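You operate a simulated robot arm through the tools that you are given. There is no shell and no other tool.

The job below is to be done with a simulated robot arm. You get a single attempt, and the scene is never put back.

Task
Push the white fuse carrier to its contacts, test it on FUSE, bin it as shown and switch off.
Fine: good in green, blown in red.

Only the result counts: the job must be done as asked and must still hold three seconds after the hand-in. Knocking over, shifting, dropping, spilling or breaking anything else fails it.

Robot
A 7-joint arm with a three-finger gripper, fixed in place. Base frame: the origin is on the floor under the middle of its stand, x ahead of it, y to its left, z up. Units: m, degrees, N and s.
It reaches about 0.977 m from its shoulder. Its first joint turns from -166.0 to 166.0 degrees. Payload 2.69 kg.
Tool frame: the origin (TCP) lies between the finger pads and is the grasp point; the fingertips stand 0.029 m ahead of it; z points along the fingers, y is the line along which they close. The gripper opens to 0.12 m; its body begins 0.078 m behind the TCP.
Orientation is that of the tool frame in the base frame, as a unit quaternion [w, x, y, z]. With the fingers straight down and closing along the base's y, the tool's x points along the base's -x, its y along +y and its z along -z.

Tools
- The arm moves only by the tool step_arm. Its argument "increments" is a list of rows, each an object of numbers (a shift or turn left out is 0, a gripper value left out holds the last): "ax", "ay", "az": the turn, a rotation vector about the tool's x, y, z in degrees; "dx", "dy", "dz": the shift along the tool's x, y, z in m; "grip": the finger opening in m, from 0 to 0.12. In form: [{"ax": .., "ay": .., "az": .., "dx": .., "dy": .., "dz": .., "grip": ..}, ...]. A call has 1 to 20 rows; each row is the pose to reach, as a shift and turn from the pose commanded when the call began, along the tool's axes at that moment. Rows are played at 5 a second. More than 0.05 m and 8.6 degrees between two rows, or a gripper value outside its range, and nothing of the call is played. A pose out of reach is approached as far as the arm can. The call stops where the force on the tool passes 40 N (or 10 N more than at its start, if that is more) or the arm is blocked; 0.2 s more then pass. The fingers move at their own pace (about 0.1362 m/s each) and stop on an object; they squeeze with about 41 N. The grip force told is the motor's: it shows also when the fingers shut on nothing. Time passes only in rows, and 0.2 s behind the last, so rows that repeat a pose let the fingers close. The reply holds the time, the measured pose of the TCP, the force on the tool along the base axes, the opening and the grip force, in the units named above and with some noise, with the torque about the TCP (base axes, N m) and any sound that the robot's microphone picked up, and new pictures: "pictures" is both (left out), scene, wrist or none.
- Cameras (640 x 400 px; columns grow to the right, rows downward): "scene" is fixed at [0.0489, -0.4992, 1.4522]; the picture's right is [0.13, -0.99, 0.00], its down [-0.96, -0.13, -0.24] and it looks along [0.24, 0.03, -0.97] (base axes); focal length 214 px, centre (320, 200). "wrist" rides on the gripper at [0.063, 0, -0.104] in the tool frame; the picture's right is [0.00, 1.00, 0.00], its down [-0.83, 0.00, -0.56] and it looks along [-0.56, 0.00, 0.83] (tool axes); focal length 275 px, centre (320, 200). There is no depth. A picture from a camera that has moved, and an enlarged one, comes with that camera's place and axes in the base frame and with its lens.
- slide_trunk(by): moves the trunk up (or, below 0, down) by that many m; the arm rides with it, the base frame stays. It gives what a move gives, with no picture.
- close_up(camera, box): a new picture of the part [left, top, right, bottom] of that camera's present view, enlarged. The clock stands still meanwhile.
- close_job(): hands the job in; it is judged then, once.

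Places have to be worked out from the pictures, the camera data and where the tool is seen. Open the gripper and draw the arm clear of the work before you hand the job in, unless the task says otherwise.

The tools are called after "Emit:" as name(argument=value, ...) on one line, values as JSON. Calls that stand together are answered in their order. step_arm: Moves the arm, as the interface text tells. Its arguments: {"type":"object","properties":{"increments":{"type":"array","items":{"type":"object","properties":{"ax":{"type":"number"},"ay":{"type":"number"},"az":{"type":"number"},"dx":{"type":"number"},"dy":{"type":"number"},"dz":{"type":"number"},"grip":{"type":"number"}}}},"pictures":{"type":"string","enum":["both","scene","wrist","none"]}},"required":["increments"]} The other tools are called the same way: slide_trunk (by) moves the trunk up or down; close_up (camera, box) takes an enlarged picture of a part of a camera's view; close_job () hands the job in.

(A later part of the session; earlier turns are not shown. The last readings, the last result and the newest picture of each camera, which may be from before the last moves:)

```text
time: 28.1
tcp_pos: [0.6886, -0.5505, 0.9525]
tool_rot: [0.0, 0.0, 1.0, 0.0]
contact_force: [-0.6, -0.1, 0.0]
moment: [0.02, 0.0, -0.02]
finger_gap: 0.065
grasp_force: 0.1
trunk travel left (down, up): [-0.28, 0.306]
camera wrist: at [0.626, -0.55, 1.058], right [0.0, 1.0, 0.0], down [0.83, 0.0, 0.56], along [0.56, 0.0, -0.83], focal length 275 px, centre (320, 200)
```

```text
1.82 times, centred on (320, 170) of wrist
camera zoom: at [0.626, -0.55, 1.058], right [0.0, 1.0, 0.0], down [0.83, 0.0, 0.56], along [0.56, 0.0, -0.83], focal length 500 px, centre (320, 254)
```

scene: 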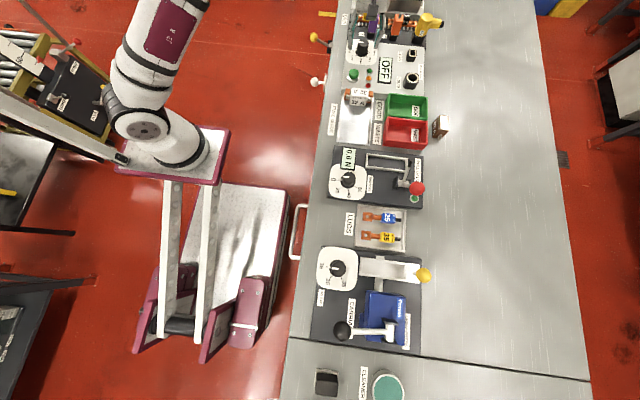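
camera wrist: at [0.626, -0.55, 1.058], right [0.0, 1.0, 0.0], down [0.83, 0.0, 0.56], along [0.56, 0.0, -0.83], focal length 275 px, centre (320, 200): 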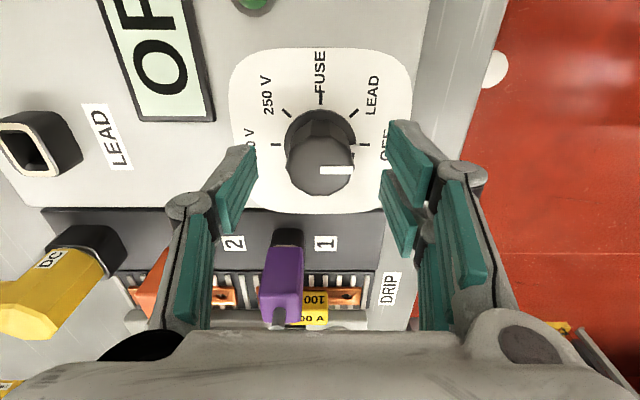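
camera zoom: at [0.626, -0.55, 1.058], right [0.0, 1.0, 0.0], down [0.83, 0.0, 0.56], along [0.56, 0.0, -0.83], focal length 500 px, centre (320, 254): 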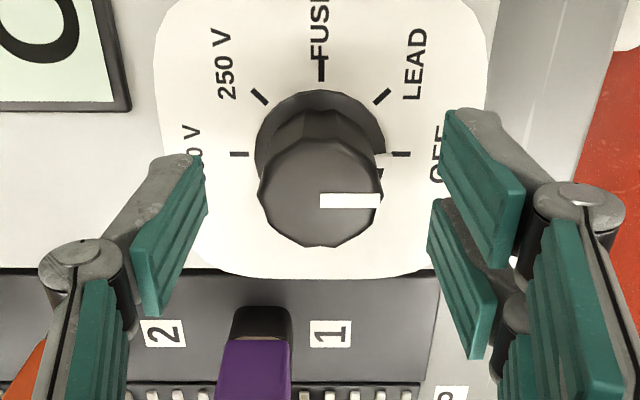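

The fingers straddle the knob symmetrically. I'll go down 4 mm more and close on it.

Emit:
step_arm(increments=[{"dz": 0.004}, {"dz": 0.004, "grip": 0.04}, {"dz": 0.004, "grip": 0.03}, {"dz": 0.004, "grip": 0.02}, {"dz": 0.004, "grip": 0.01}, {"dz": 0.004, "grip": 0.01}], pictures="wrist")

Emit:
close_up(camera="wrist", box=[220, 60, 420, 280])

```text
time: 29.5
tcp_pos: [0.6889, -0.5506, 0.9492]
tool_rot: [0.0, 0.0, 1.0, 0.001]
contact_force: [0.4, -0.3, 0.8]
moment: [-0.02, 0.03, 0.04]
finger_gap: 0.0324
grasp_force: 45.7
trunk travel left (down, up): [-0.28, 0.306]
camera wrist: at [0.6261, -0.5499, 1.0539], right [0.0, 1.0, 0.0], down [0.83, 0.0, 0.56], along [0.56, 0.0, -0.83], focal length 275 px, centre (320, 200)
```

wrist: 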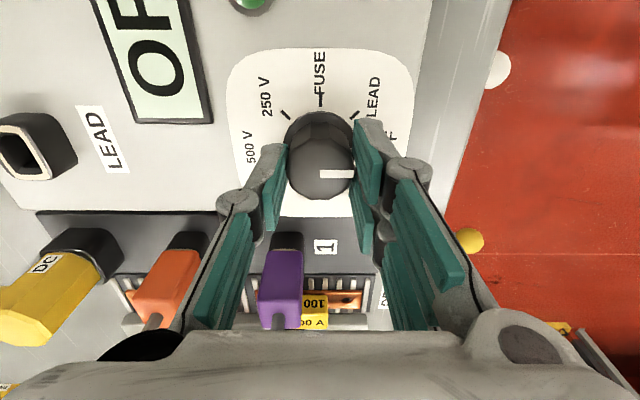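

```text
1.82 times, centred on (320, 170) of wrist
camera zoom: at [0.6261, -0.5499, 1.0539], right [0.0, 1.0, 0.0], down [0.83, 0.0, 0.56], along [0.56, 0.0, -0.83], focal length 500 px, centre (320, 254)
```

zoom: 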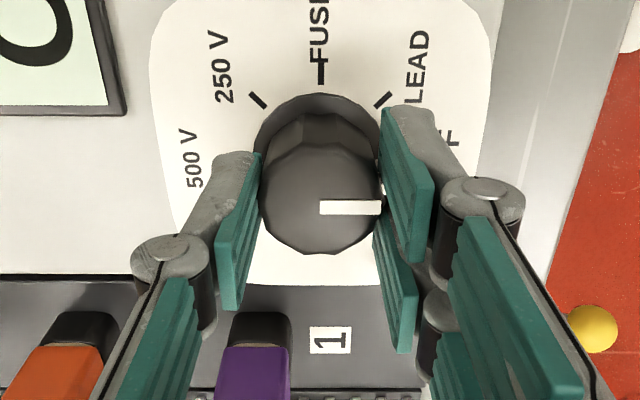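

The knob is gripped (gap 0.032, 46 N) with no side load. Now I'll turn it 90° counter-clockwise as seen from above, from OFF through LEAD to FUSE.

Emit:
step_arm(increments=[{"az": -6}, {"az": -12}, {"az": -18}, {"az": -24}, {"az": -30}, {"az": -36}, {"az": -42}, {"az": -48}, {"az": -54}, {"az": -60}, {"az": -66}, {"az": -72}, {"az": -78}, {"az": -84}, {"az": -90}, {"az": -90}], pictures="both")

Emit:
close_up(camera="wrist", box=[200, 0, 460, 240])

Emit:
close_up(camera="scene", box=[330, 20, 440, 110])

```text
time: 32.9
tcp_pos: [0.6883, -0.5503, 0.9481]
tool_rot: [0.0, 0.708, -0.706, -0.002]
contact_force: [-9.8, 14.3, -4.9]
moment: [-0.26, 0.15, 0.05]
finger_gap: 0.0322
grasp_force: 45.1
trunk travel left (down, up): [-0.28, 0.306]
camera wrist: at [0.6893, -0.6125, 1.0539], right [-1.0, -0.01, 0.0], down [0.0, 0.83, 0.56], along [0.0, 0.56, -0.83], focal length 275 px, centre (320, 200)
```

scene: 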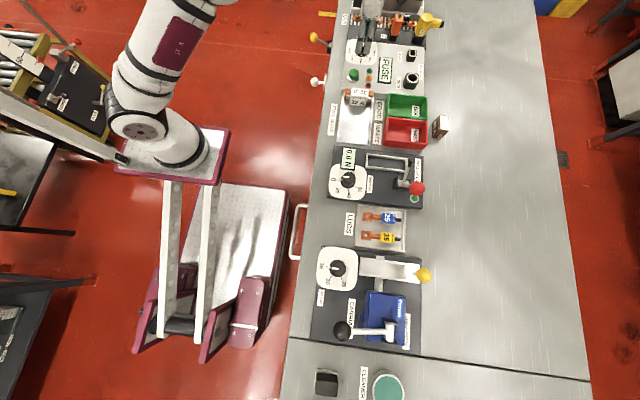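
wrist: 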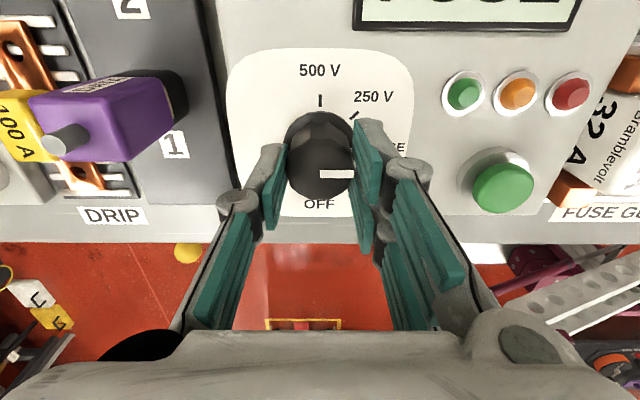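

```text
1.67 times, centred on (330, 120) of wrist
camera zoom: at [0.6893, -0.6125, 1.0539], right [-1.0, -0.01, 0.0], down [0.0, 0.83, 0.56], along [0.0, 0.56, -0.83], focal length 459 px, centre (303, 333)
```

zoom: 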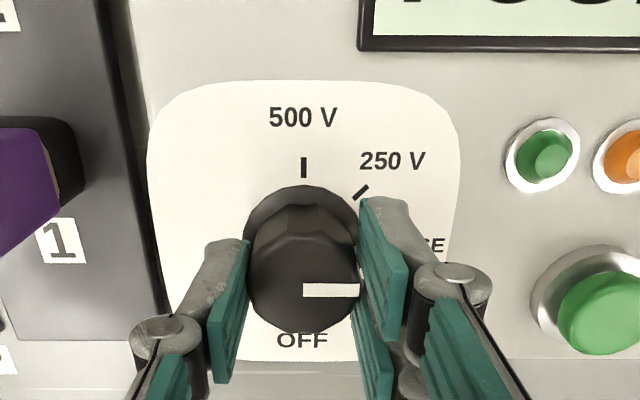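

```text
4.44 times, centred on (385, 65) of scene
camera zoom: at [0.0489, -0.4992, 1.4522], right [0.13, -0.99, 0.0], down [-0.96, -0.13, -0.24], along [0.24, 0.03, -0.97], focal length 953 px, centre (31, 800)
```

zoom: 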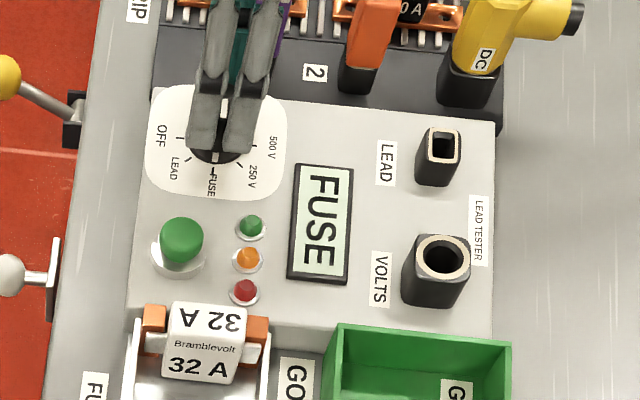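

The display now reads FUSE. I'll open slightly (to 0.05 to stay clear of the purple plug) and lift straight up.

Emit:
step_arm(increments=[{"grip": 0.045}, {"grip": 0.05}, {"grip": 0.05}, {"dz": -0.02}, {"dz": -0.05}, {"dz": -0.09}, {"dz": -0.09}], pictures="both")

Emit:
close_up(camera="wrist", box=[240, 0, 600, 200])

Emit:
close_up(camera="scene", box=[330, 20, 440, 110])

```text
time: 34.5
tcp_pos: [0.6879, -0.5499, 1.0399]
tool_rot: [-0.001, -0.707, 0.707, 0.0]
contact_force: [0.1, -0.1, 0.2]
moment: [0.02, -0.01, -0.01]
finger_gap: 0.0501
grasp_force: 0.1
trunk travel left (down, up): [-0.28, 0.306]
camera wrist: at [0.689, -0.6133, 1.1447], right [-1.0, 0.0, 0.0], down [0.0, 0.83, 0.56], along [0.0, 0.56, -0.83], focal length 275 px, centre (320, 200)
```

scene: 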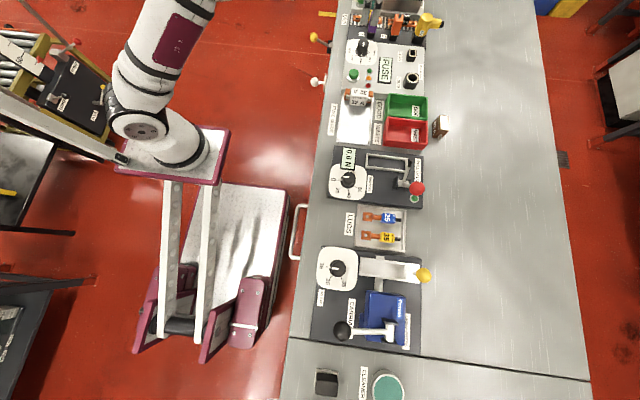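
wrist: 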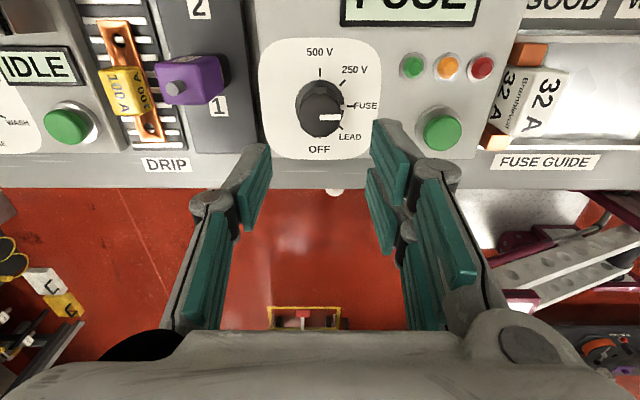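

```text
1.78 times, centred on (420, 100) of wrist
camera zoom: at [0.689, -0.6133, 1.1447], right [-1.0, 0.0, 0.0], down [0.0, 0.83, 0.56], along [0.0, 0.56, -0.83], focal length 489 px, centre (142, 378)
```

zoom: 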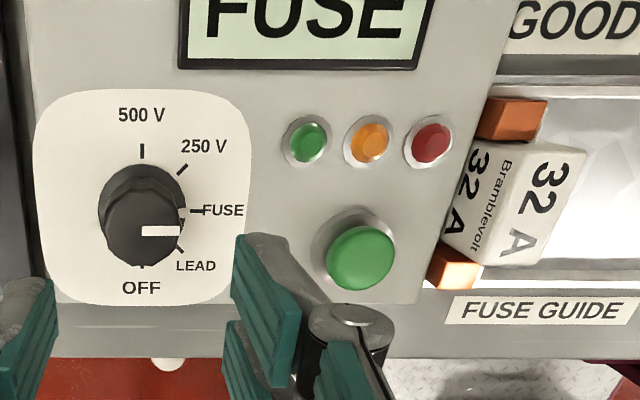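

```text
4.44 times, centred on (385, 65) of scene
camera zoom: at [0.0489, -0.4992, 1.4522], right [0.13, -0.99, 0.0], down [-0.96, -0.13, -0.24], along [0.24, 0.03, -0.97], focal length 953 px, centre (31, 800)
```

zoom: 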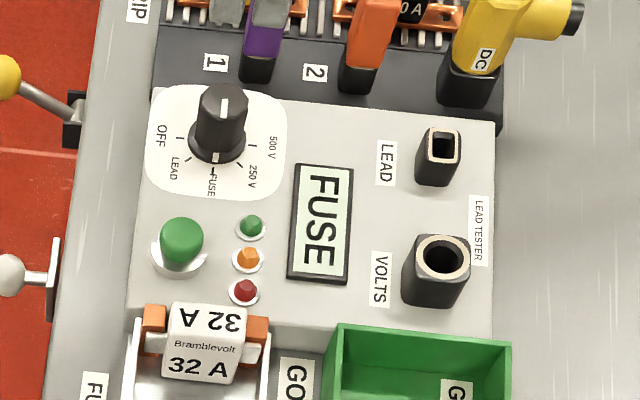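

The knob holds at FUSE and the lamps are unlit, so the green button must be pressed to run the test. I place the button at about (0.585, -0.532) with its top near z≈0.925. I'll close the fingers and move above it.

Emit:
step_arm(increments=[{"dy": 0.03, "dx": -0.006, "grip": 0.0}, {"dy": 0.06, "dx": -0.012}, {"dy": 0.09, "dx": -0.018}, {"dy": 0.103, "dx": -0.018}, {"dy": 0.103, "dx": -0.018, "dz": 0.03}, {"dy": 0.103, "dx": -0.018, "dz": 0.06}, {"dy": 0.103, "dx": -0.018, "dz": 0.065}, {"dy": 0.103, "dx": -0.018, "dz": 0.065}], pictures="both")

Emit:
close_up(camera="wrist", box=[200, 20, 440, 260])

Emit:
close_up(camera="scene", box=[330, 20, 440, 110])

```text
time: 36.3
tcp_pos: [0.5862, -0.533, 0.9732]
tool_rot: [0.0, -0.707, 0.708, 0.0]
contact_force: [0.1, -0.3, 0.4]
moment: [-0.01, -0.01, -0.01]
finger_gap: 0.0
grasp_force: 29.3
trunk travel left (down, up): [-0.28, 0.306]
camera wrist: at [0.5868, -0.5952, 1.0789], right [-1.0, 0.0, 0.0], down [0.0, 0.83, 0.56], along [0.0, 0.56, -0.83], focal length 275 px, centre (320, 200)
```

scene: 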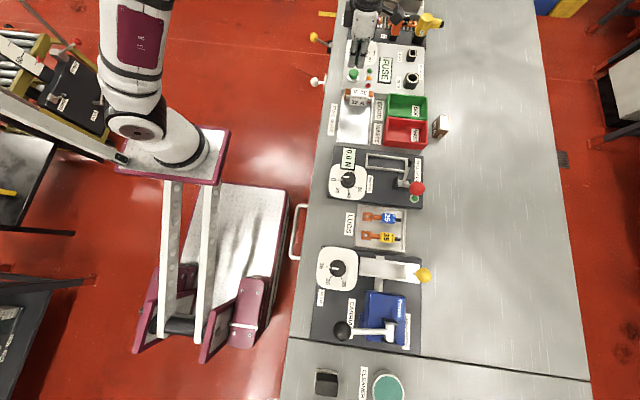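
wrist: 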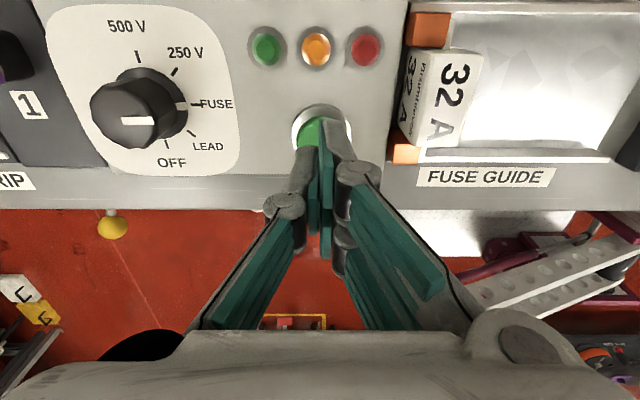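

```text
1.67 times, centred on (320, 140) of wrist
camera zoom: at [0.5868, -0.5952, 1.0789], right [-1.0, 0.0, 0.0], down [0.0, 0.83, 0.56], along [0.0, 0.56, -0.83], focal length 459 px, centre (320, 300)
```

zoom: 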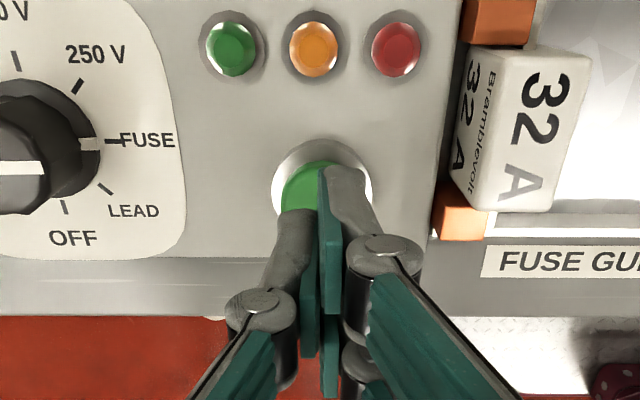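

```text
4.44 times, centred on (385, 65) of scene
camera zoom: at [0.0489, -0.4992, 1.4522], right [0.13, -0.99, 0.0], down [-0.96, -0.13, -0.24], along [0.24, 0.03, -0.97], focal length 953 px, centre (31, 800)
```

zoom: 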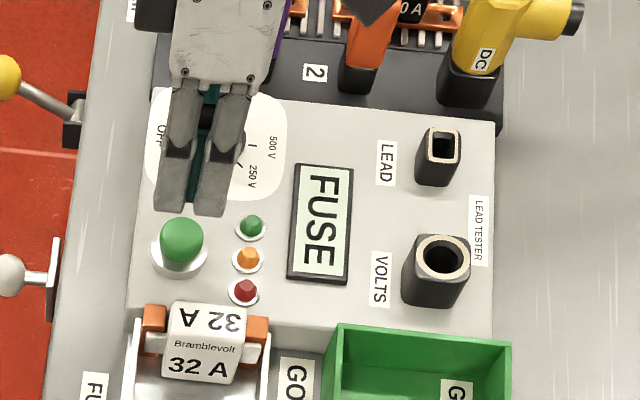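

The closed fingertips are centred over the button. I'll press down in small steps and look at the lamps while holding it.

Emit:
step_arm(increments=[{"dz": 0.008}, {"dz": 0.015}, {"dz": 0.018}, {"dz": 0.021}, {"dz": 0.023}, {"dz": 0.025}], pictures="both")

Emit:
close_up(camera="wrist", box=[200, 0, 440, 240])

Emit:
close_up(camera="scene", box=[330, 20, 440, 110])

```text
time: 37.7
tcp_pos: [0.5852, -0.5311, 0.9498]
tool_rot: [-0.001, 0.707, -0.707, 0.0]
contact_force: [1.4, 0.1, 0.5]
moment: [0.0, 0.03, 0.01]
finger_gap: 0.0059
grasp_force: 28.3
trunk travel left (down, up): [-0.28, 0.306]
camera wrist: at [0.5867, -0.5946, 1.0541], right [-1.0, 0.0, 0.0], down [0.0, 0.83, 0.56], along [0.0, 0.56, -0.83], focal length 275 px, centre (320, 200)
```

scene: 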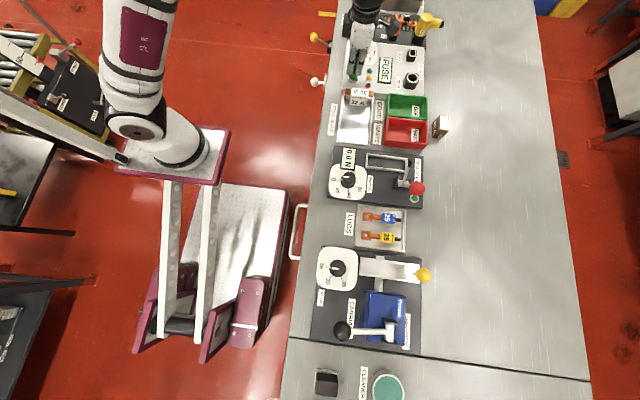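
wrist: 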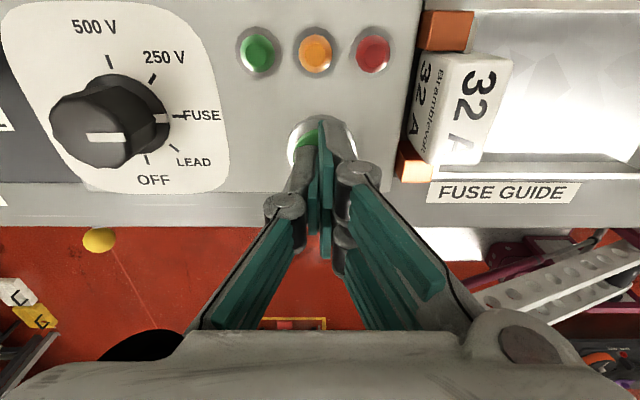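

```text
1.67 times, centred on (320, 120) of wrist
camera zoom: at [0.5867, -0.5946, 1.0541], right [-1.0, 0.0, 0.0], down [0.0, 0.83, 0.56], along [0.0, 0.56, -0.83], focal length 459 px, centre (320, 333)
```

zoom: 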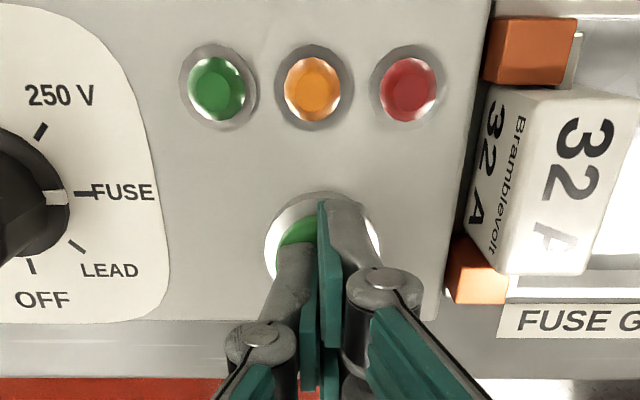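

```text
4.44 times, centred on (385, 65) of scene
camera zoom: at [0.0489, -0.4992, 1.4522], right [0.13, -0.99, 0.0], down [-0.96, -0.13, -0.24], along [0.24, 0.03, -0.97], focal length 953 px, centre (31, 800)
```

zoom: 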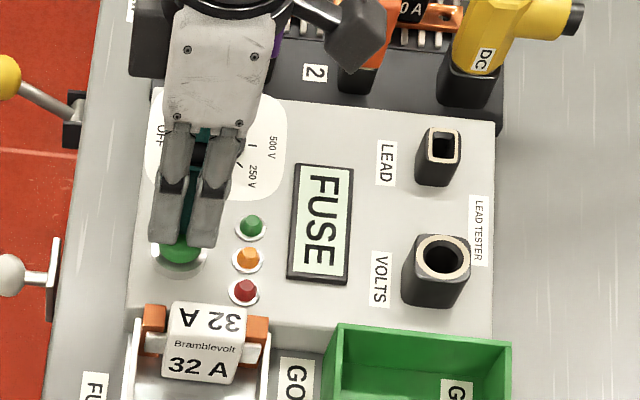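

There's no press force yet, though the fingers were slightly spread (gap 0.006), so the dome is just being touched. I'll press further in 2 mm steps.

Emit:
step_arm(increments=[{"dz": 0.002}, {"dz": 0.004}, {"dz": 0.004}], pictures="wrist")

Emit:
close_up(camera="wrist", box=[200, 0, 440, 240])

Emit:
close_up(camera="scene", box=[330, 20, 440, 110])

```text
time: 38.5
tcp_pos: [0.5862, -0.5319, 0.9455]
tool_rot: [0.0, -0.707, 0.707, 0.0]
contact_force: [0.4, 0.7, 3.5]
moment: [0.01, 0.01, -0.01]
finger_gap: 0.006
grasp_force: 28.5
trunk travel left (down, up): [-0.28, 0.306]
heard: click
camera wrist: at [0.5867, -0.5946, 1.0502], right [-1.0, 0.0, 0.0], down [0.0, 0.83, 0.56], along [0.0, 0.56, -0.83], focal length 275 px, centre (320, 200)
```

wrist: 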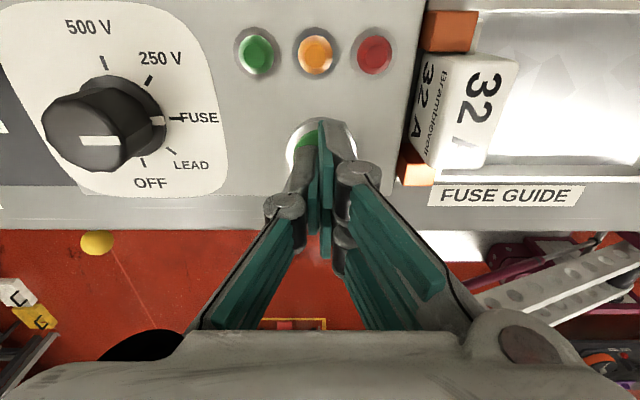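

```text
1.67 times, centred on (320, 120) of wrist
camera zoom: at [0.5867, -0.5946, 1.0502], right [-1.0, 0.0, 0.0], down [0.0, 0.83, 0.56], along [0.0, 0.56, -0.83], focal length 459 px, centre (320, 333)
```

zoom: 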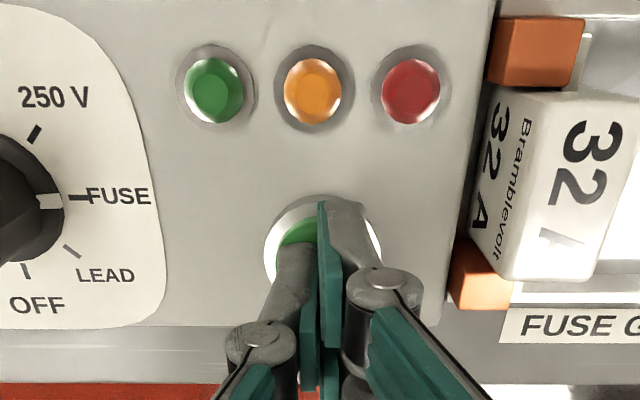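

```text
4.44 times, centred on (385, 65) of scene
camera zoom: at [0.0489, -0.4992, 1.4522], right [0.13, -0.99, 0.0], down [-0.96, -0.13, -0.24], along [0.24, 0.03, -0.97], focal length 953 px, centre (31, 800)
```

zoom: 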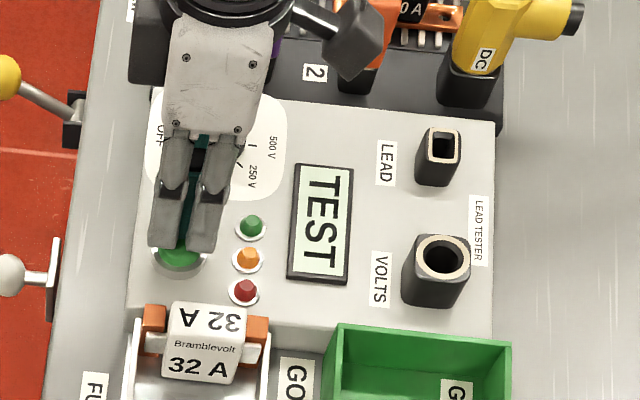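

There was a click and the display now reads TEST. I'll hold the button and let a second pass, watching the display and lamps.

Emit:
step_arm(increments=[{"dz": 0.0}, {"dz": 0.0}, {"dz": 0.0}, {"dz": 0.0}], pictures="wrist")

Emit:
close_up(camera="wrist", box=[200, 0, 440, 240])

Emit:
close_up(camera="scene", box=[330, 20, 440, 110])

```text
time: 39.5
tcp_pos: [0.5845, -0.5323, 0.9451]
tool_rot: [0.001, 0.707, -0.707, 0.0]
contact_force: [0.1, -1.3, 2.4]
moment: [0.02, 0.02, -0.02]
finger_gap: 0.0058
grasp_force: 28.6
trunk travel left (down, up): [-0.28, 0.306]
camera wrist: at [0.5867, -0.5946, 1.0502], right [-1.0, 0.0, 0.0], down [0.0, 0.83, 0.56], along [0.0, 0.56, -0.83], focal length 275 px, centre (320, 200)
```

wrist: 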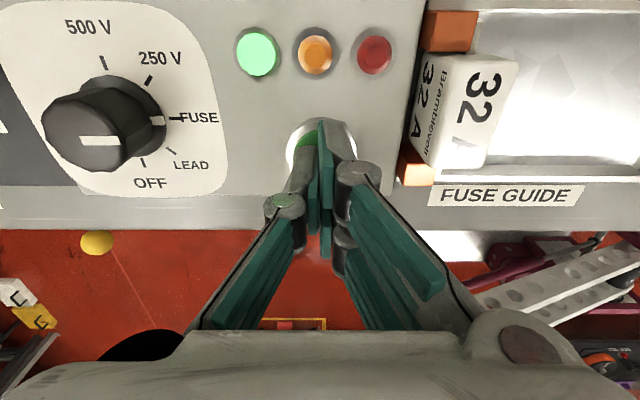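

```text
1.67 times, centred on (320, 120) of wrist
camera zoom: at [0.5867, -0.5946, 1.0502], right [-1.0, 0.0, 0.0], down [0.0, 0.83, 0.56], along [0.0, 0.56, -0.83], focal length 459 px, centre (320, 333)
```

zoom: 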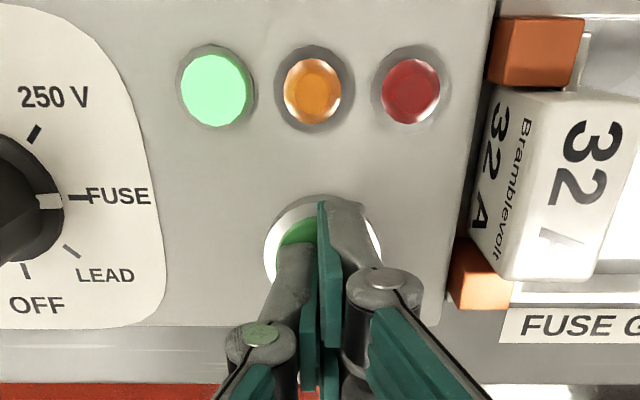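

```text
4.44 times, centred on (385, 65) of scene
camera zoom: at [0.0489, -0.4992, 1.4522], right [0.13, -0.99, 0.0], down [-0.96, -0.13, -0.24], along [0.24, 0.03, -0.97], focal length 953 px, centre (31, 800)
```

zoom: 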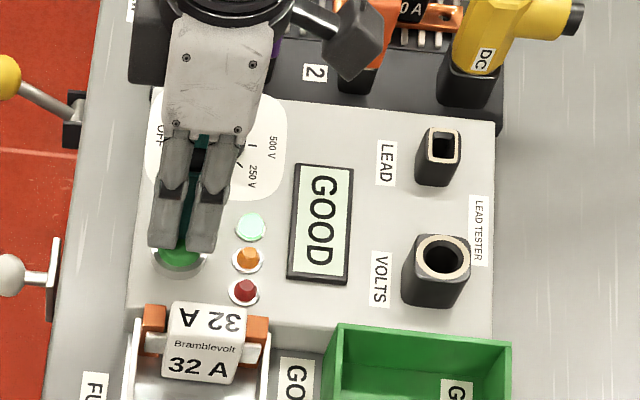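

The test gave a clear result: green lamp on and the display reads GOOD, so the carrier belongs in the green bin. I'll lift off the button and check that the reading holds.

Emit:
step_arm(increments=[{"dz": -0.01}, {"dz": -0.03}, {"dz": -0.06}, {"dz": -0.1}, {"dz": -0.1}], pictures="both")

Emit:
close_up(camera="scene", box=[330, 20, 440, 140])

Emit:
close_up(camera="wrist", box=[300, 0, 560, 200])

```text
time: 40.7
tcp_pos: [0.5856, -0.5316, 1.0452]
tool_rot: [-0.001, 0.707, -0.707, -0.001]
contact_force: [0.7, 0.5, -0.4]
moment: [-0.04, 0.04, 0.0]
finger_gap: 0.0
grasp_force: 28.9
trunk travel left (down, up): [-0.28, 0.306]
camera wrist: at [0.5864, -0.5953, 1.1502], right [-1.0, 0.0, 0.0], down [0.0, 0.83, 0.56], along [0.0, 0.56, -0.83], focal length 275 px, centre (320, 200)
```

scene: 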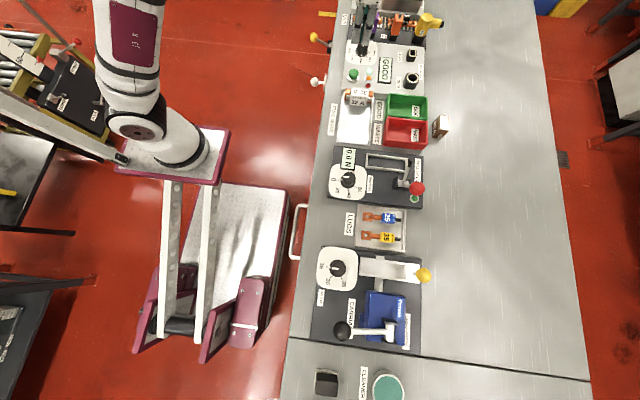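
wrist: 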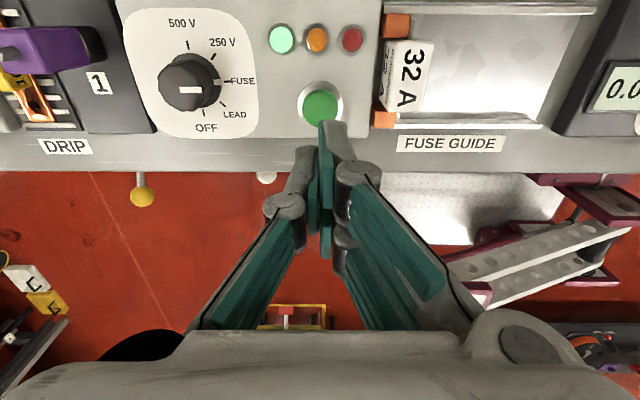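

```text
3.33 times, centred on (385, 80) of scene
camera zoom: at [0.0489, -0.4992, 1.4522], right [0.13, -0.99, 0.0], down [-0.96, -0.13, -0.24], along [0.24, 0.03, -0.97], focal length 715 px, centre (103, 600)
```

zoom: 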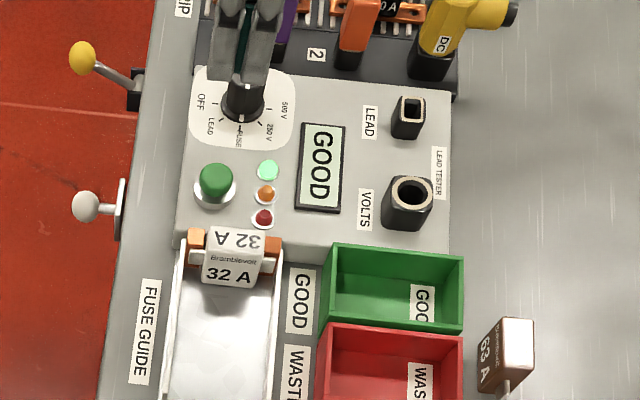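

```text
2.00 times, centred on (430, 100) of wrist
camera zoom: at [0.5864, -0.5953, 1.1502], right [-1.0, 0.0, 0.0], down [0.0, 0.83, 0.56], along [0.0, 0.56, -0.83], focal length 551 px, centre (100, 400)
```

zoom: 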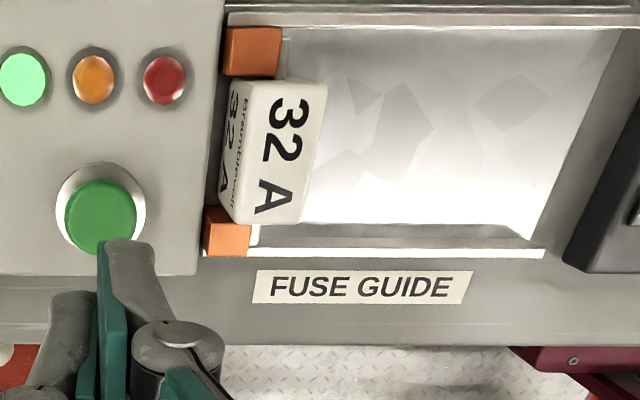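

The result holds as GOOD with the button released. Next I'll retrieve the carrier, gripping across x with one finger between the contacts and two behind. First I'll hover above it with a narrow opening, clear of the lamp and button.

Emit:
step_arm(increments=[{"dy": 0.03, "dx": 0.01, "grip": 0.048}, {"dy": 0.06, "dx": 0.02}, {"dy": 0.0656, "dx": 0.0224}, {"dy": 0.0656, "dx": 0.0224, "dz": 0.03}, {"dy": 0.0656, "dx": 0.0224, "dz": 0.06}, {"dy": 0.0656, "dx": 0.0224, "dz": 0.06}], pictures="both")

Emit:
close_up(camera="wrist", box=[200, 40, 440, 260])

Emit:
close_up(camera="scene", box=[320, 50, 430, 150])

```text
time: 42.1
tcp_pos: [0.5182, -0.5553, 0.9851]
tool_rot: [0.0, -0.707, 0.707, 0.0]
contact_force: [-0.2, -0.2, -0.2]
moment: [0.02, -0.02, 0.03]
finger_gap: 0.0479
grasp_force: 0.0
trunk travel left (down, up): [-0.28, 0.306]
camera wrist: at [0.5202, -0.6172, 1.0895], right [-1.0, 0.0, 0.0], down [0.0, 0.83, 0.56], along [0.0, 0.56, -0.83], focal length 275 px, centre (320, 200)
```

scene: 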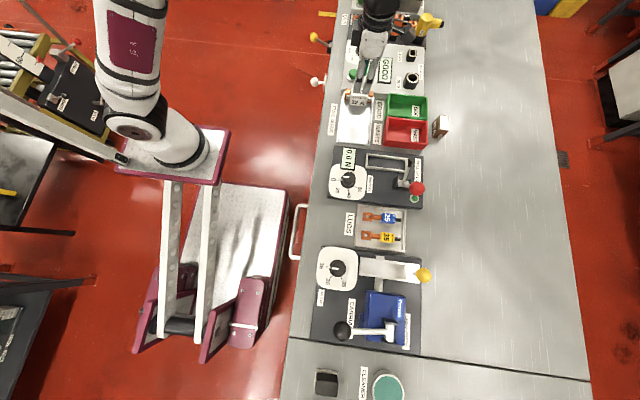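
wrist: 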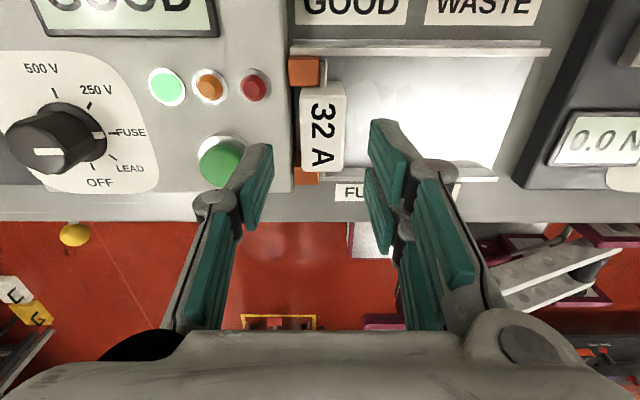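

```text
1.82 times, centred on (320, 150) of wrist
camera zoom: at [0.5202, -0.6172, 1.0895], right [-1.0, 0.0, 0.0], down [0.0, 0.83, 0.56], along [0.0, 0.56, -0.83], focal length 500 px, centre (320, 291)
```

zoom: 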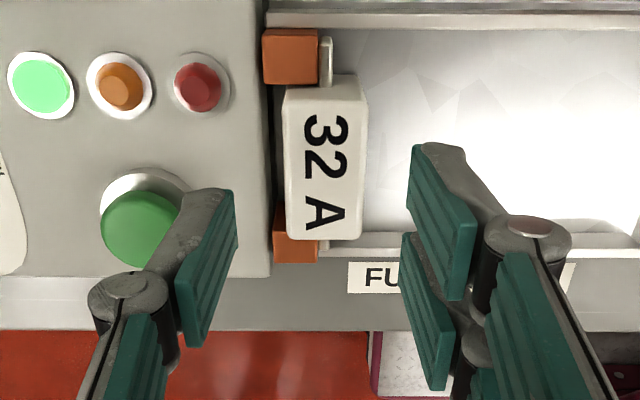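

```text
4.00 times, centred on (375, 100) of scene
camera zoom: at [0.0489, -0.4992, 1.4522], right [0.13, -0.99, 0.0], down [-0.96, -0.13, -0.24], along [0.24, 0.03, -0.97], focal length 858 px, centre (100, 600)
```

zoom: 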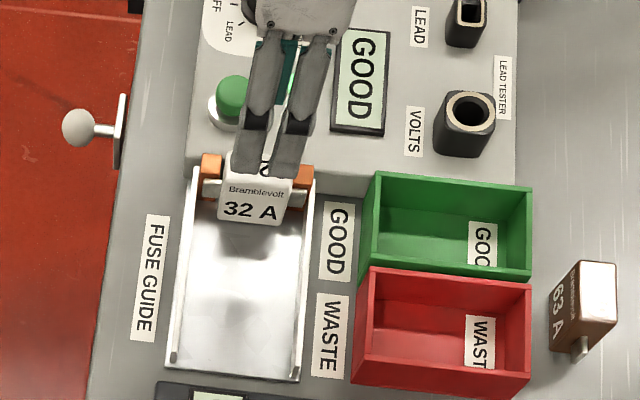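

The carrier sits centred between the pads. I'll descend so the front fingertip stays just above the tester's top (TCP z≈0.938) and check before closing.

Emit:
step_arm(increments=[{"dz": 0.015}, {"dz": 0.028}, {"dz": 0.036}, {"dz": 0.042}, {"dz": 0.046}, {"dz": 0.046}], pictures="wrist")

Emit:
close_up(camera="wrist", box=[200, 40, 440, 260])

Emit:
close_up(camera="scene", box=[320, 50, 430, 150])

```text
time: 43.5
tcp_pos: [0.5188, -0.5535, 0.9389]
tool_rot: [0.001, -0.707, 0.707, 0.001]
contact_force: [-0.3, -0.5, -0.3]
moment: [0.01, -0.01, 0.0]
finger_gap: 0.0481
grasp_force: 0.0
trunk travel left (down, up): [-0.28, 0.306]
camera wrist: at [0.5211, -0.617, 1.0438], right [-1.0, 0.0, 0.0], down [0.0, 0.83, 0.56], along [0.0, 0.56, -0.83], focal length 275 px, centre (320, 200)
```

wrist: 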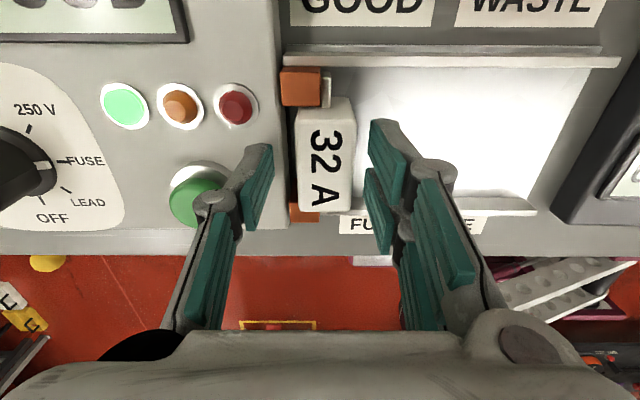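

```text
1.82 times, centred on (320, 150) of wrist
camera zoom: at [0.5211, -0.617, 1.0438], right [-1.0, 0.0, 0.0], down [0.0, 0.83, 0.56], along [0.0, 0.56, -0.83], focal length 500 px, centre (320, 291)
```

zoom: 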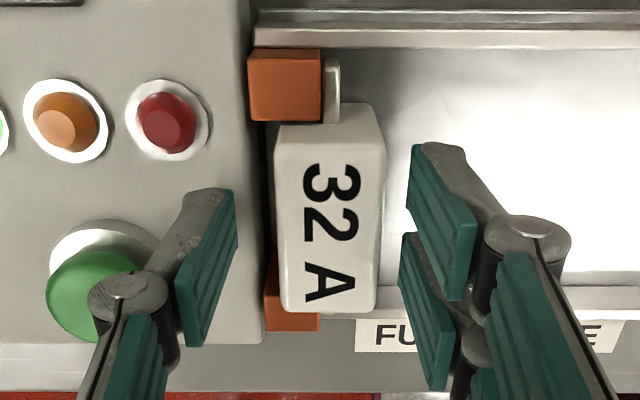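

```text
4.00 times, centred on (375, 100) of scene
camera zoom: at [0.0489, -0.4992, 1.4522], right [0.13, -0.99, 0.0], down [-0.96, -0.13, -0.24], along [0.24, 0.03, -0.97], focal length 858 px, centre (100, 600)
```

zoom: 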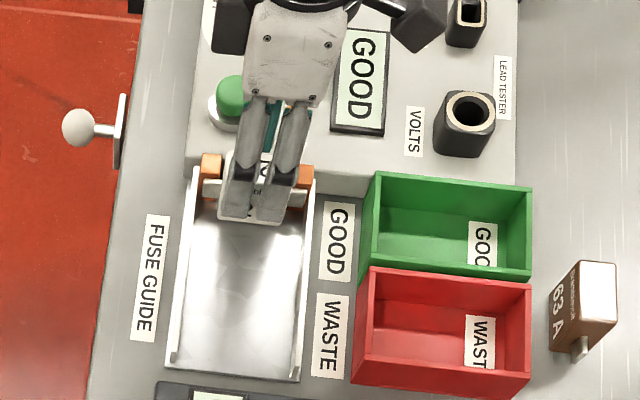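

Clearances look good, and the carrier's centre is about 1.5 mm to the -x side of the finger midline. I'll correct that and close on it.

Emit:
step_arm(increments=[{"dy": 0.0015}, {"dy": 0.0015, "grip": 0.036}, {"dy": 0.0015, "grip": 0.028}, {"dy": 0.0015, "grip": 0.02}, {"dy": 0.0015, "grip": 0.015}, {"dy": 0.0015, "grip": 0.015}], pictures="wrist")

Emit:
close_up(camera="wrist", box=[200, 40, 440, 260])

Emit:
close_up(camera="scene", box=[320, 50, 430, 150])

```text
time: 44.9
tcp_pos: [0.5177, -0.5549, 0.9396]
tool_rot: [-0.001, -0.706, 0.708, 0.001]
contact_force: [-7.7, 1.6, 0.1]
moment: [0.02, 0.27, 0.08]
finger_gap: 0.0273
grasp_force: 40.9
trunk travel left (down, up): [-0.28, 0.306]
camera wrist: at [0.5186, -0.6172, 1.044], right [-1.0, 0.0, 0.0], down [0.0, 0.83, 0.56], along [0.0, 0.56, -0.83], focal length 275 px, centre (320, 200)
```

wrist: 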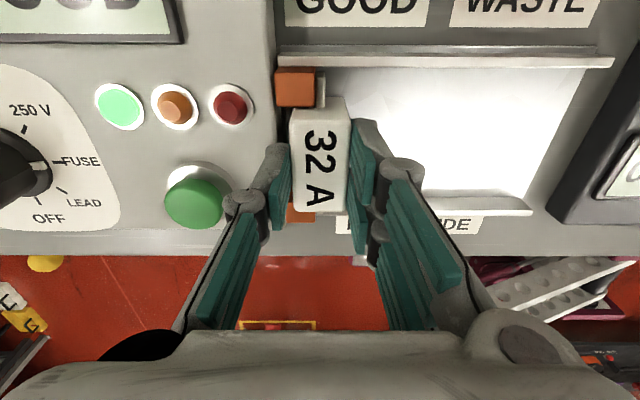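

```text
1.82 times, centred on (320, 150) of wrist
camera zoom: at [0.5186, -0.6172, 1.044], right [-1.0, 0.0, 0.0], down [0.0, 0.83, 0.56], along [0.0, 0.56, -0.83], focal length 500 px, centre (320, 291)
```

zoom: 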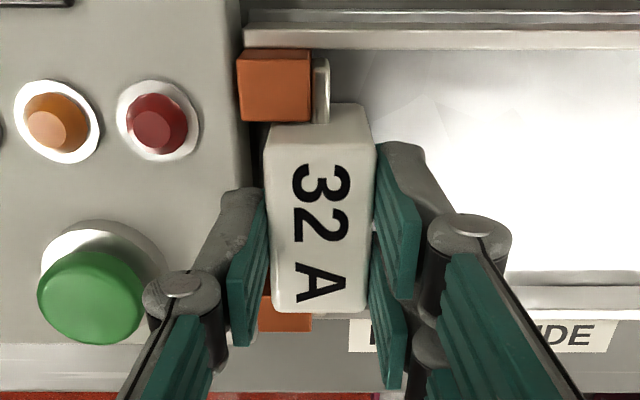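

```text
4.00 times, centred on (375, 100) of scene
camera zoom: at [0.0489, -0.4992, 1.4522], right [0.13, -0.99, 0.0], down [-0.96, -0.13, -0.24], along [0.24, 0.03, -0.97], focal length 858 px, centre (100, 600)
```

zoom: 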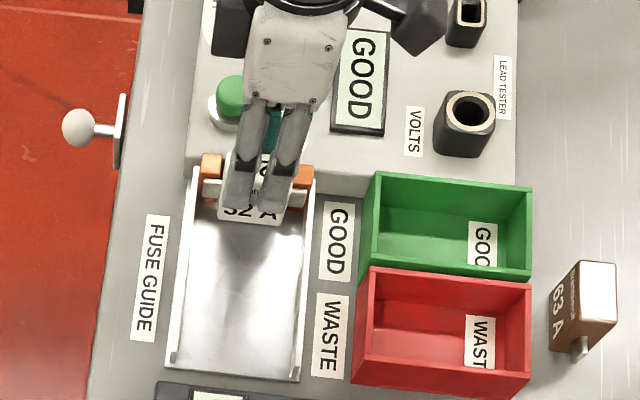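

The carrier is gripped (gap 0.027, 41 N). I'll draw it back about 5 cm along the guide, away from the tester, so I can re-grip it deeper before lifting.

Emit:
step_arm(increments=[{"dy": 0.005}, {"dy": 0.01}, {"dy": 0.016}, {"dy": 0.022}, {"dy": 0.028}, {"dy": 0.034}, {"dy": 0.04}, {"dy": 0.046}, {"dy": 0.05}, {"dy": 0.05}], pictures="wrist")

Emit:
close_up(camera="wrist", box=[200, 40, 440, 260])

Emit:
close_up(camera="scene", box=[320, 50, 430, 150])

```text
time: 47.1
tcp_pos: [0.4683, -0.5547, 0.9397]
tool_rot: [0.001, 0.708, -0.707, 0.0]
contact_force: [0.4, 0.2, 0.4]
moment: [0.01, 0.02, -0.03]
finger_gap: 0.0278
grasp_force: 41.1
trunk travel left (down, up): [-0.28, 0.306]
camera wrist: at [0.4692, -0.6173, 1.044], right [-1.0, 0.0, 0.0], down [0.0, 0.83, 0.56], along [0.0, 0.56, -0.83], focal length 275 px, centre (320, 200)
```

wrist: 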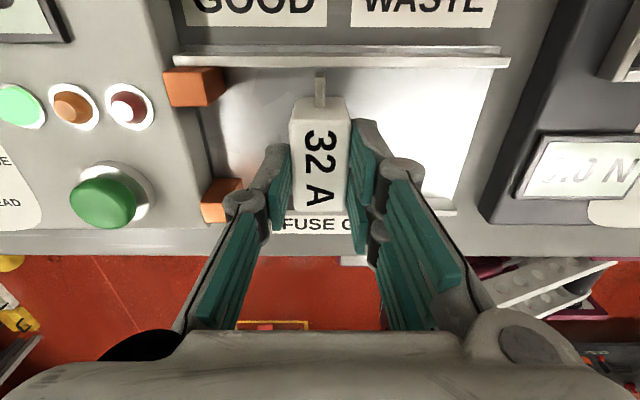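

```text
1.82 times, centred on (320, 150) of wrist
camera zoom: at [0.4692, -0.6173, 1.044], right [-1.0, 0.0, 0.0], down [0.0, 0.83, 0.56], along [0.0, 0.56, -0.83], focal length 500 px, centre (320, 291)
```

zoom: 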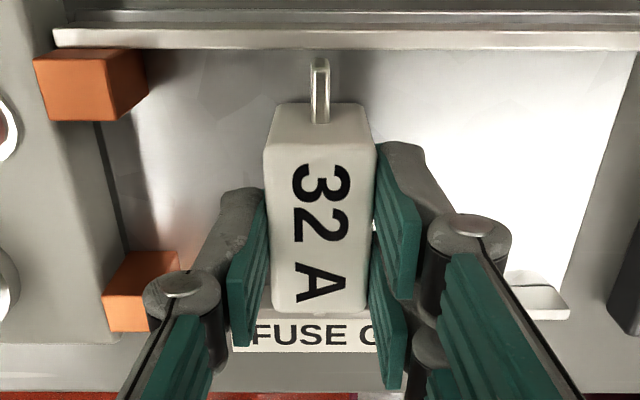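

```text
4.00 times, centred on (375, 100) of scene
camera zoom: at [0.0489, -0.4992, 1.4522], right [0.13, -0.99, 0.0], down [-0.96, -0.13, -0.24], along [0.24, 0.03, -0.97], focal length 858 px, centre (100, 600)
```

zoom: 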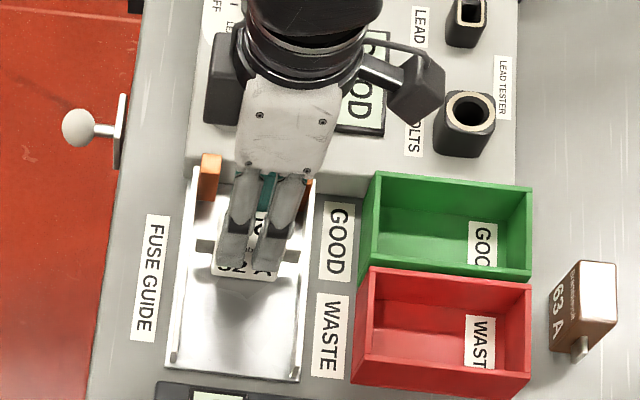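

The carrier followed cleanly and still sits flat in the guide. I'll open, lower 15 mm and re-grip deeper.

Emit:
step_arm(increments=[{"grip": 0.04}, {"grip": 0.048}, {"grip": 0.048}, {"dz": 0.008}, {"dz": 0.015}, {"dz": 0.015, "grip": 0.036}, {"dz": 0.015, "grip": 0.028}, {"dz": 0.015, "grip": 0.02}, {"dz": 0.015, "grip": 0.012}, {"dz": 0.015, "grip": 0.012}], pictures="wrist")

Emit:
close_up(camera="wrist", box=[200, 40, 440, 260])

```text
time: 49.3
tcp_pos: [0.4689, -0.5545, 0.9239]
tool_rot: [0.001, -0.707, 0.708, 0.0]
contact_force: [0.0, 0.1, 0.0]
moment: [0.01, 0.02, -0.04]
finger_gap: 0.0273
grasp_force: 41.2
trunk travel left (down, up): [-0.28, 0.306]
camera wrist: at [0.4694, -0.6174, 1.0289], right [-1.0, 0.0, 0.0], down [0.0, 0.83, 0.56], along [0.0, 0.56, -0.83], focal length 275 px, centre (320, 200)
```

wrist: 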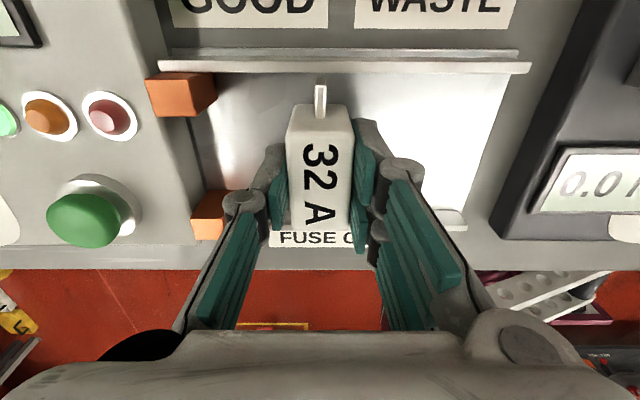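

```text
1.82 times, centred on (320, 150) of wrist
camera zoom: at [0.4694, -0.6174, 1.0289], right [-1.0, 0.0, 0.0], down [0.0, 0.83, 0.56], along [0.0, 0.56, -0.83], focal length 500 px, centre (320, 291)
```

zoom: 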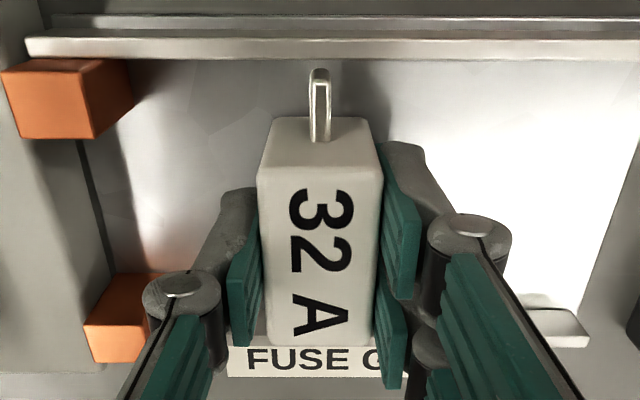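

The deeper grip is firm. I'll lift the carrier straight up by 10 cm and check that it is held level.

Emit:
step_arm(increments=[{"dz": -0.01}, {"dz": -0.03}, {"dz": -0.06}, {"dz": -0.1}, {"dz": -0.1}], pictures="both")

Emit:
close_up(camera="scene", box=[320, 50, 460, 150])

```text
time: 50.5
tcp_pos: [0.4702, -0.5545, 1.0259]
tool_rot: [0.001, -0.707, 0.708, 0.001]
contact_force: [0.4, -0.3, -0.1]
moment: [0.0, -0.02, -0.03]
finger_gap: 0.0119
grasp_force: 0.1
trunk travel left (down, up): [-0.28, 0.306]
camera wrist: at [0.4701, -0.6166, 1.1297], right [-1.0, 0.0, 0.0], down [0.0, 0.83, 0.56], along [0.0, 0.56, -0.83], focal length 275 px, centre (320, 200)
```

scene: 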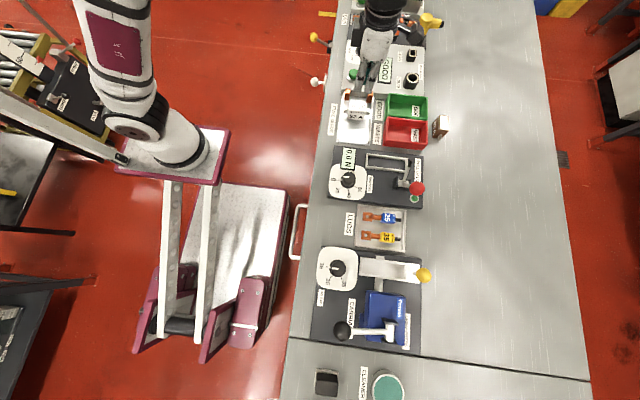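
wrist: 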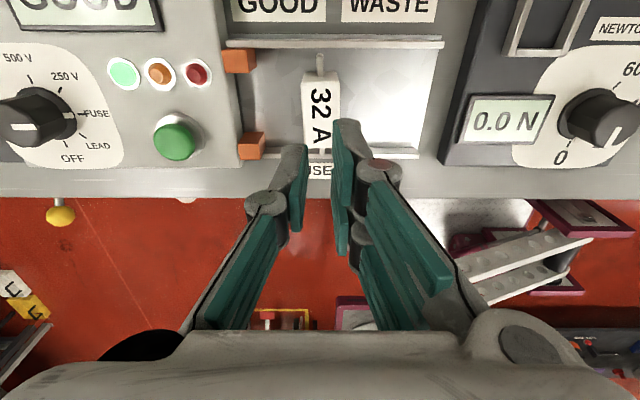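

```text
4.00 times, centred on (390, 100) of scene
camera zoom: at [0.0489, -0.4992, 1.4522], right [0.13, -0.99, 0.0], down [-0.96, -0.13, -0.24], along [0.24, 0.03, -0.97], focal length 858 px, centre (40, 600)
```

zoom: 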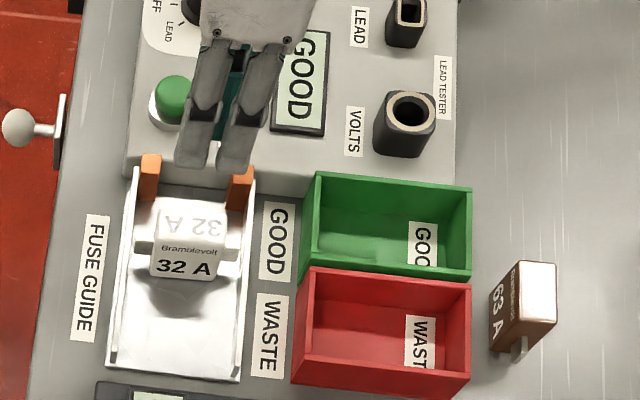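

The gripper came up empty (gap 0.012). The carrier stayed in the guide, still upright, so the lugs may be held by the rails or the grip slipped. I'll look closely at the rails and lugs.

Emit:
close_up(camera="wrist", box=[210, 20, 460, 190])

Emit:
close_up(camera="wrist", box=[280, 25, 360, 85])

Emit:
close_up(camera="scene", box=[340, 85, 390, 150])

```text
2.35 times, centred on (335, 105) of wrist
camera zoom: at [0.4701, -0.6166, 1.1297], right [-1.0, 0.0, 0.0], down [0.0, 0.83, 0.56], along [0.0, 0.56, -0.83], focal length 648 px, centre (285, 424)
```

zoom: 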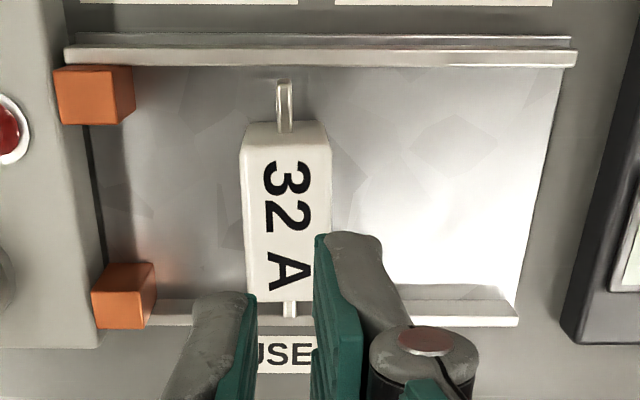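

```text
6.67 times, centred on (320, 55) of wrist
camera zoom: at [0.4701, -0.6166, 1.1297], right [-1.0, 0.0, 0.0], down [0.0, 0.83, 0.56], along [0.0, 0.56, -0.83], focal length 1835 px, centre (320, 1167)
```

zoom: 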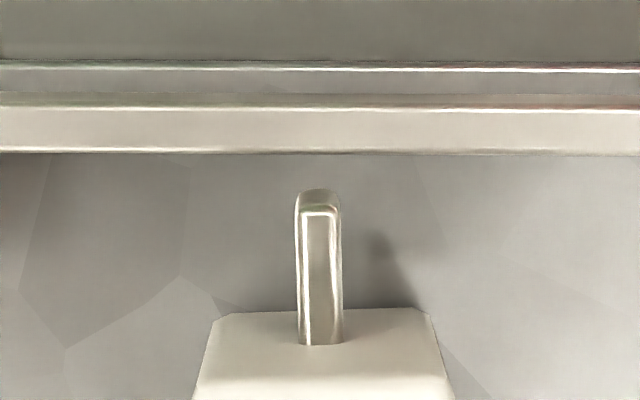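

```text
6.15 times, centred on (365, 118) of scene
camera zoom: at [0.0489, -0.4992, 1.4522], right [0.13, -0.99, 0.0], down [-0.96, -0.13, -0.24], along [0.24, 0.03, -0.97], focal length 1320 px, centre (43, 708)
```

zoom: 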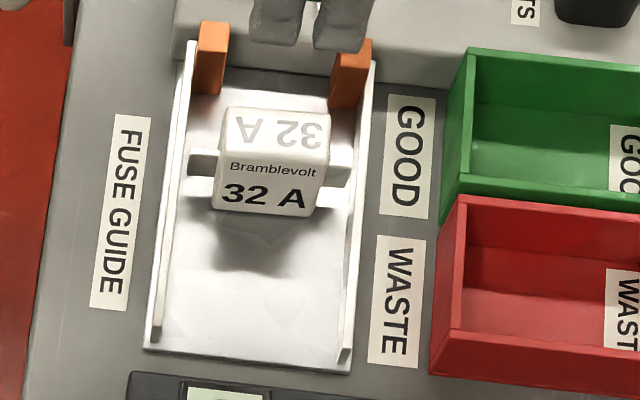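

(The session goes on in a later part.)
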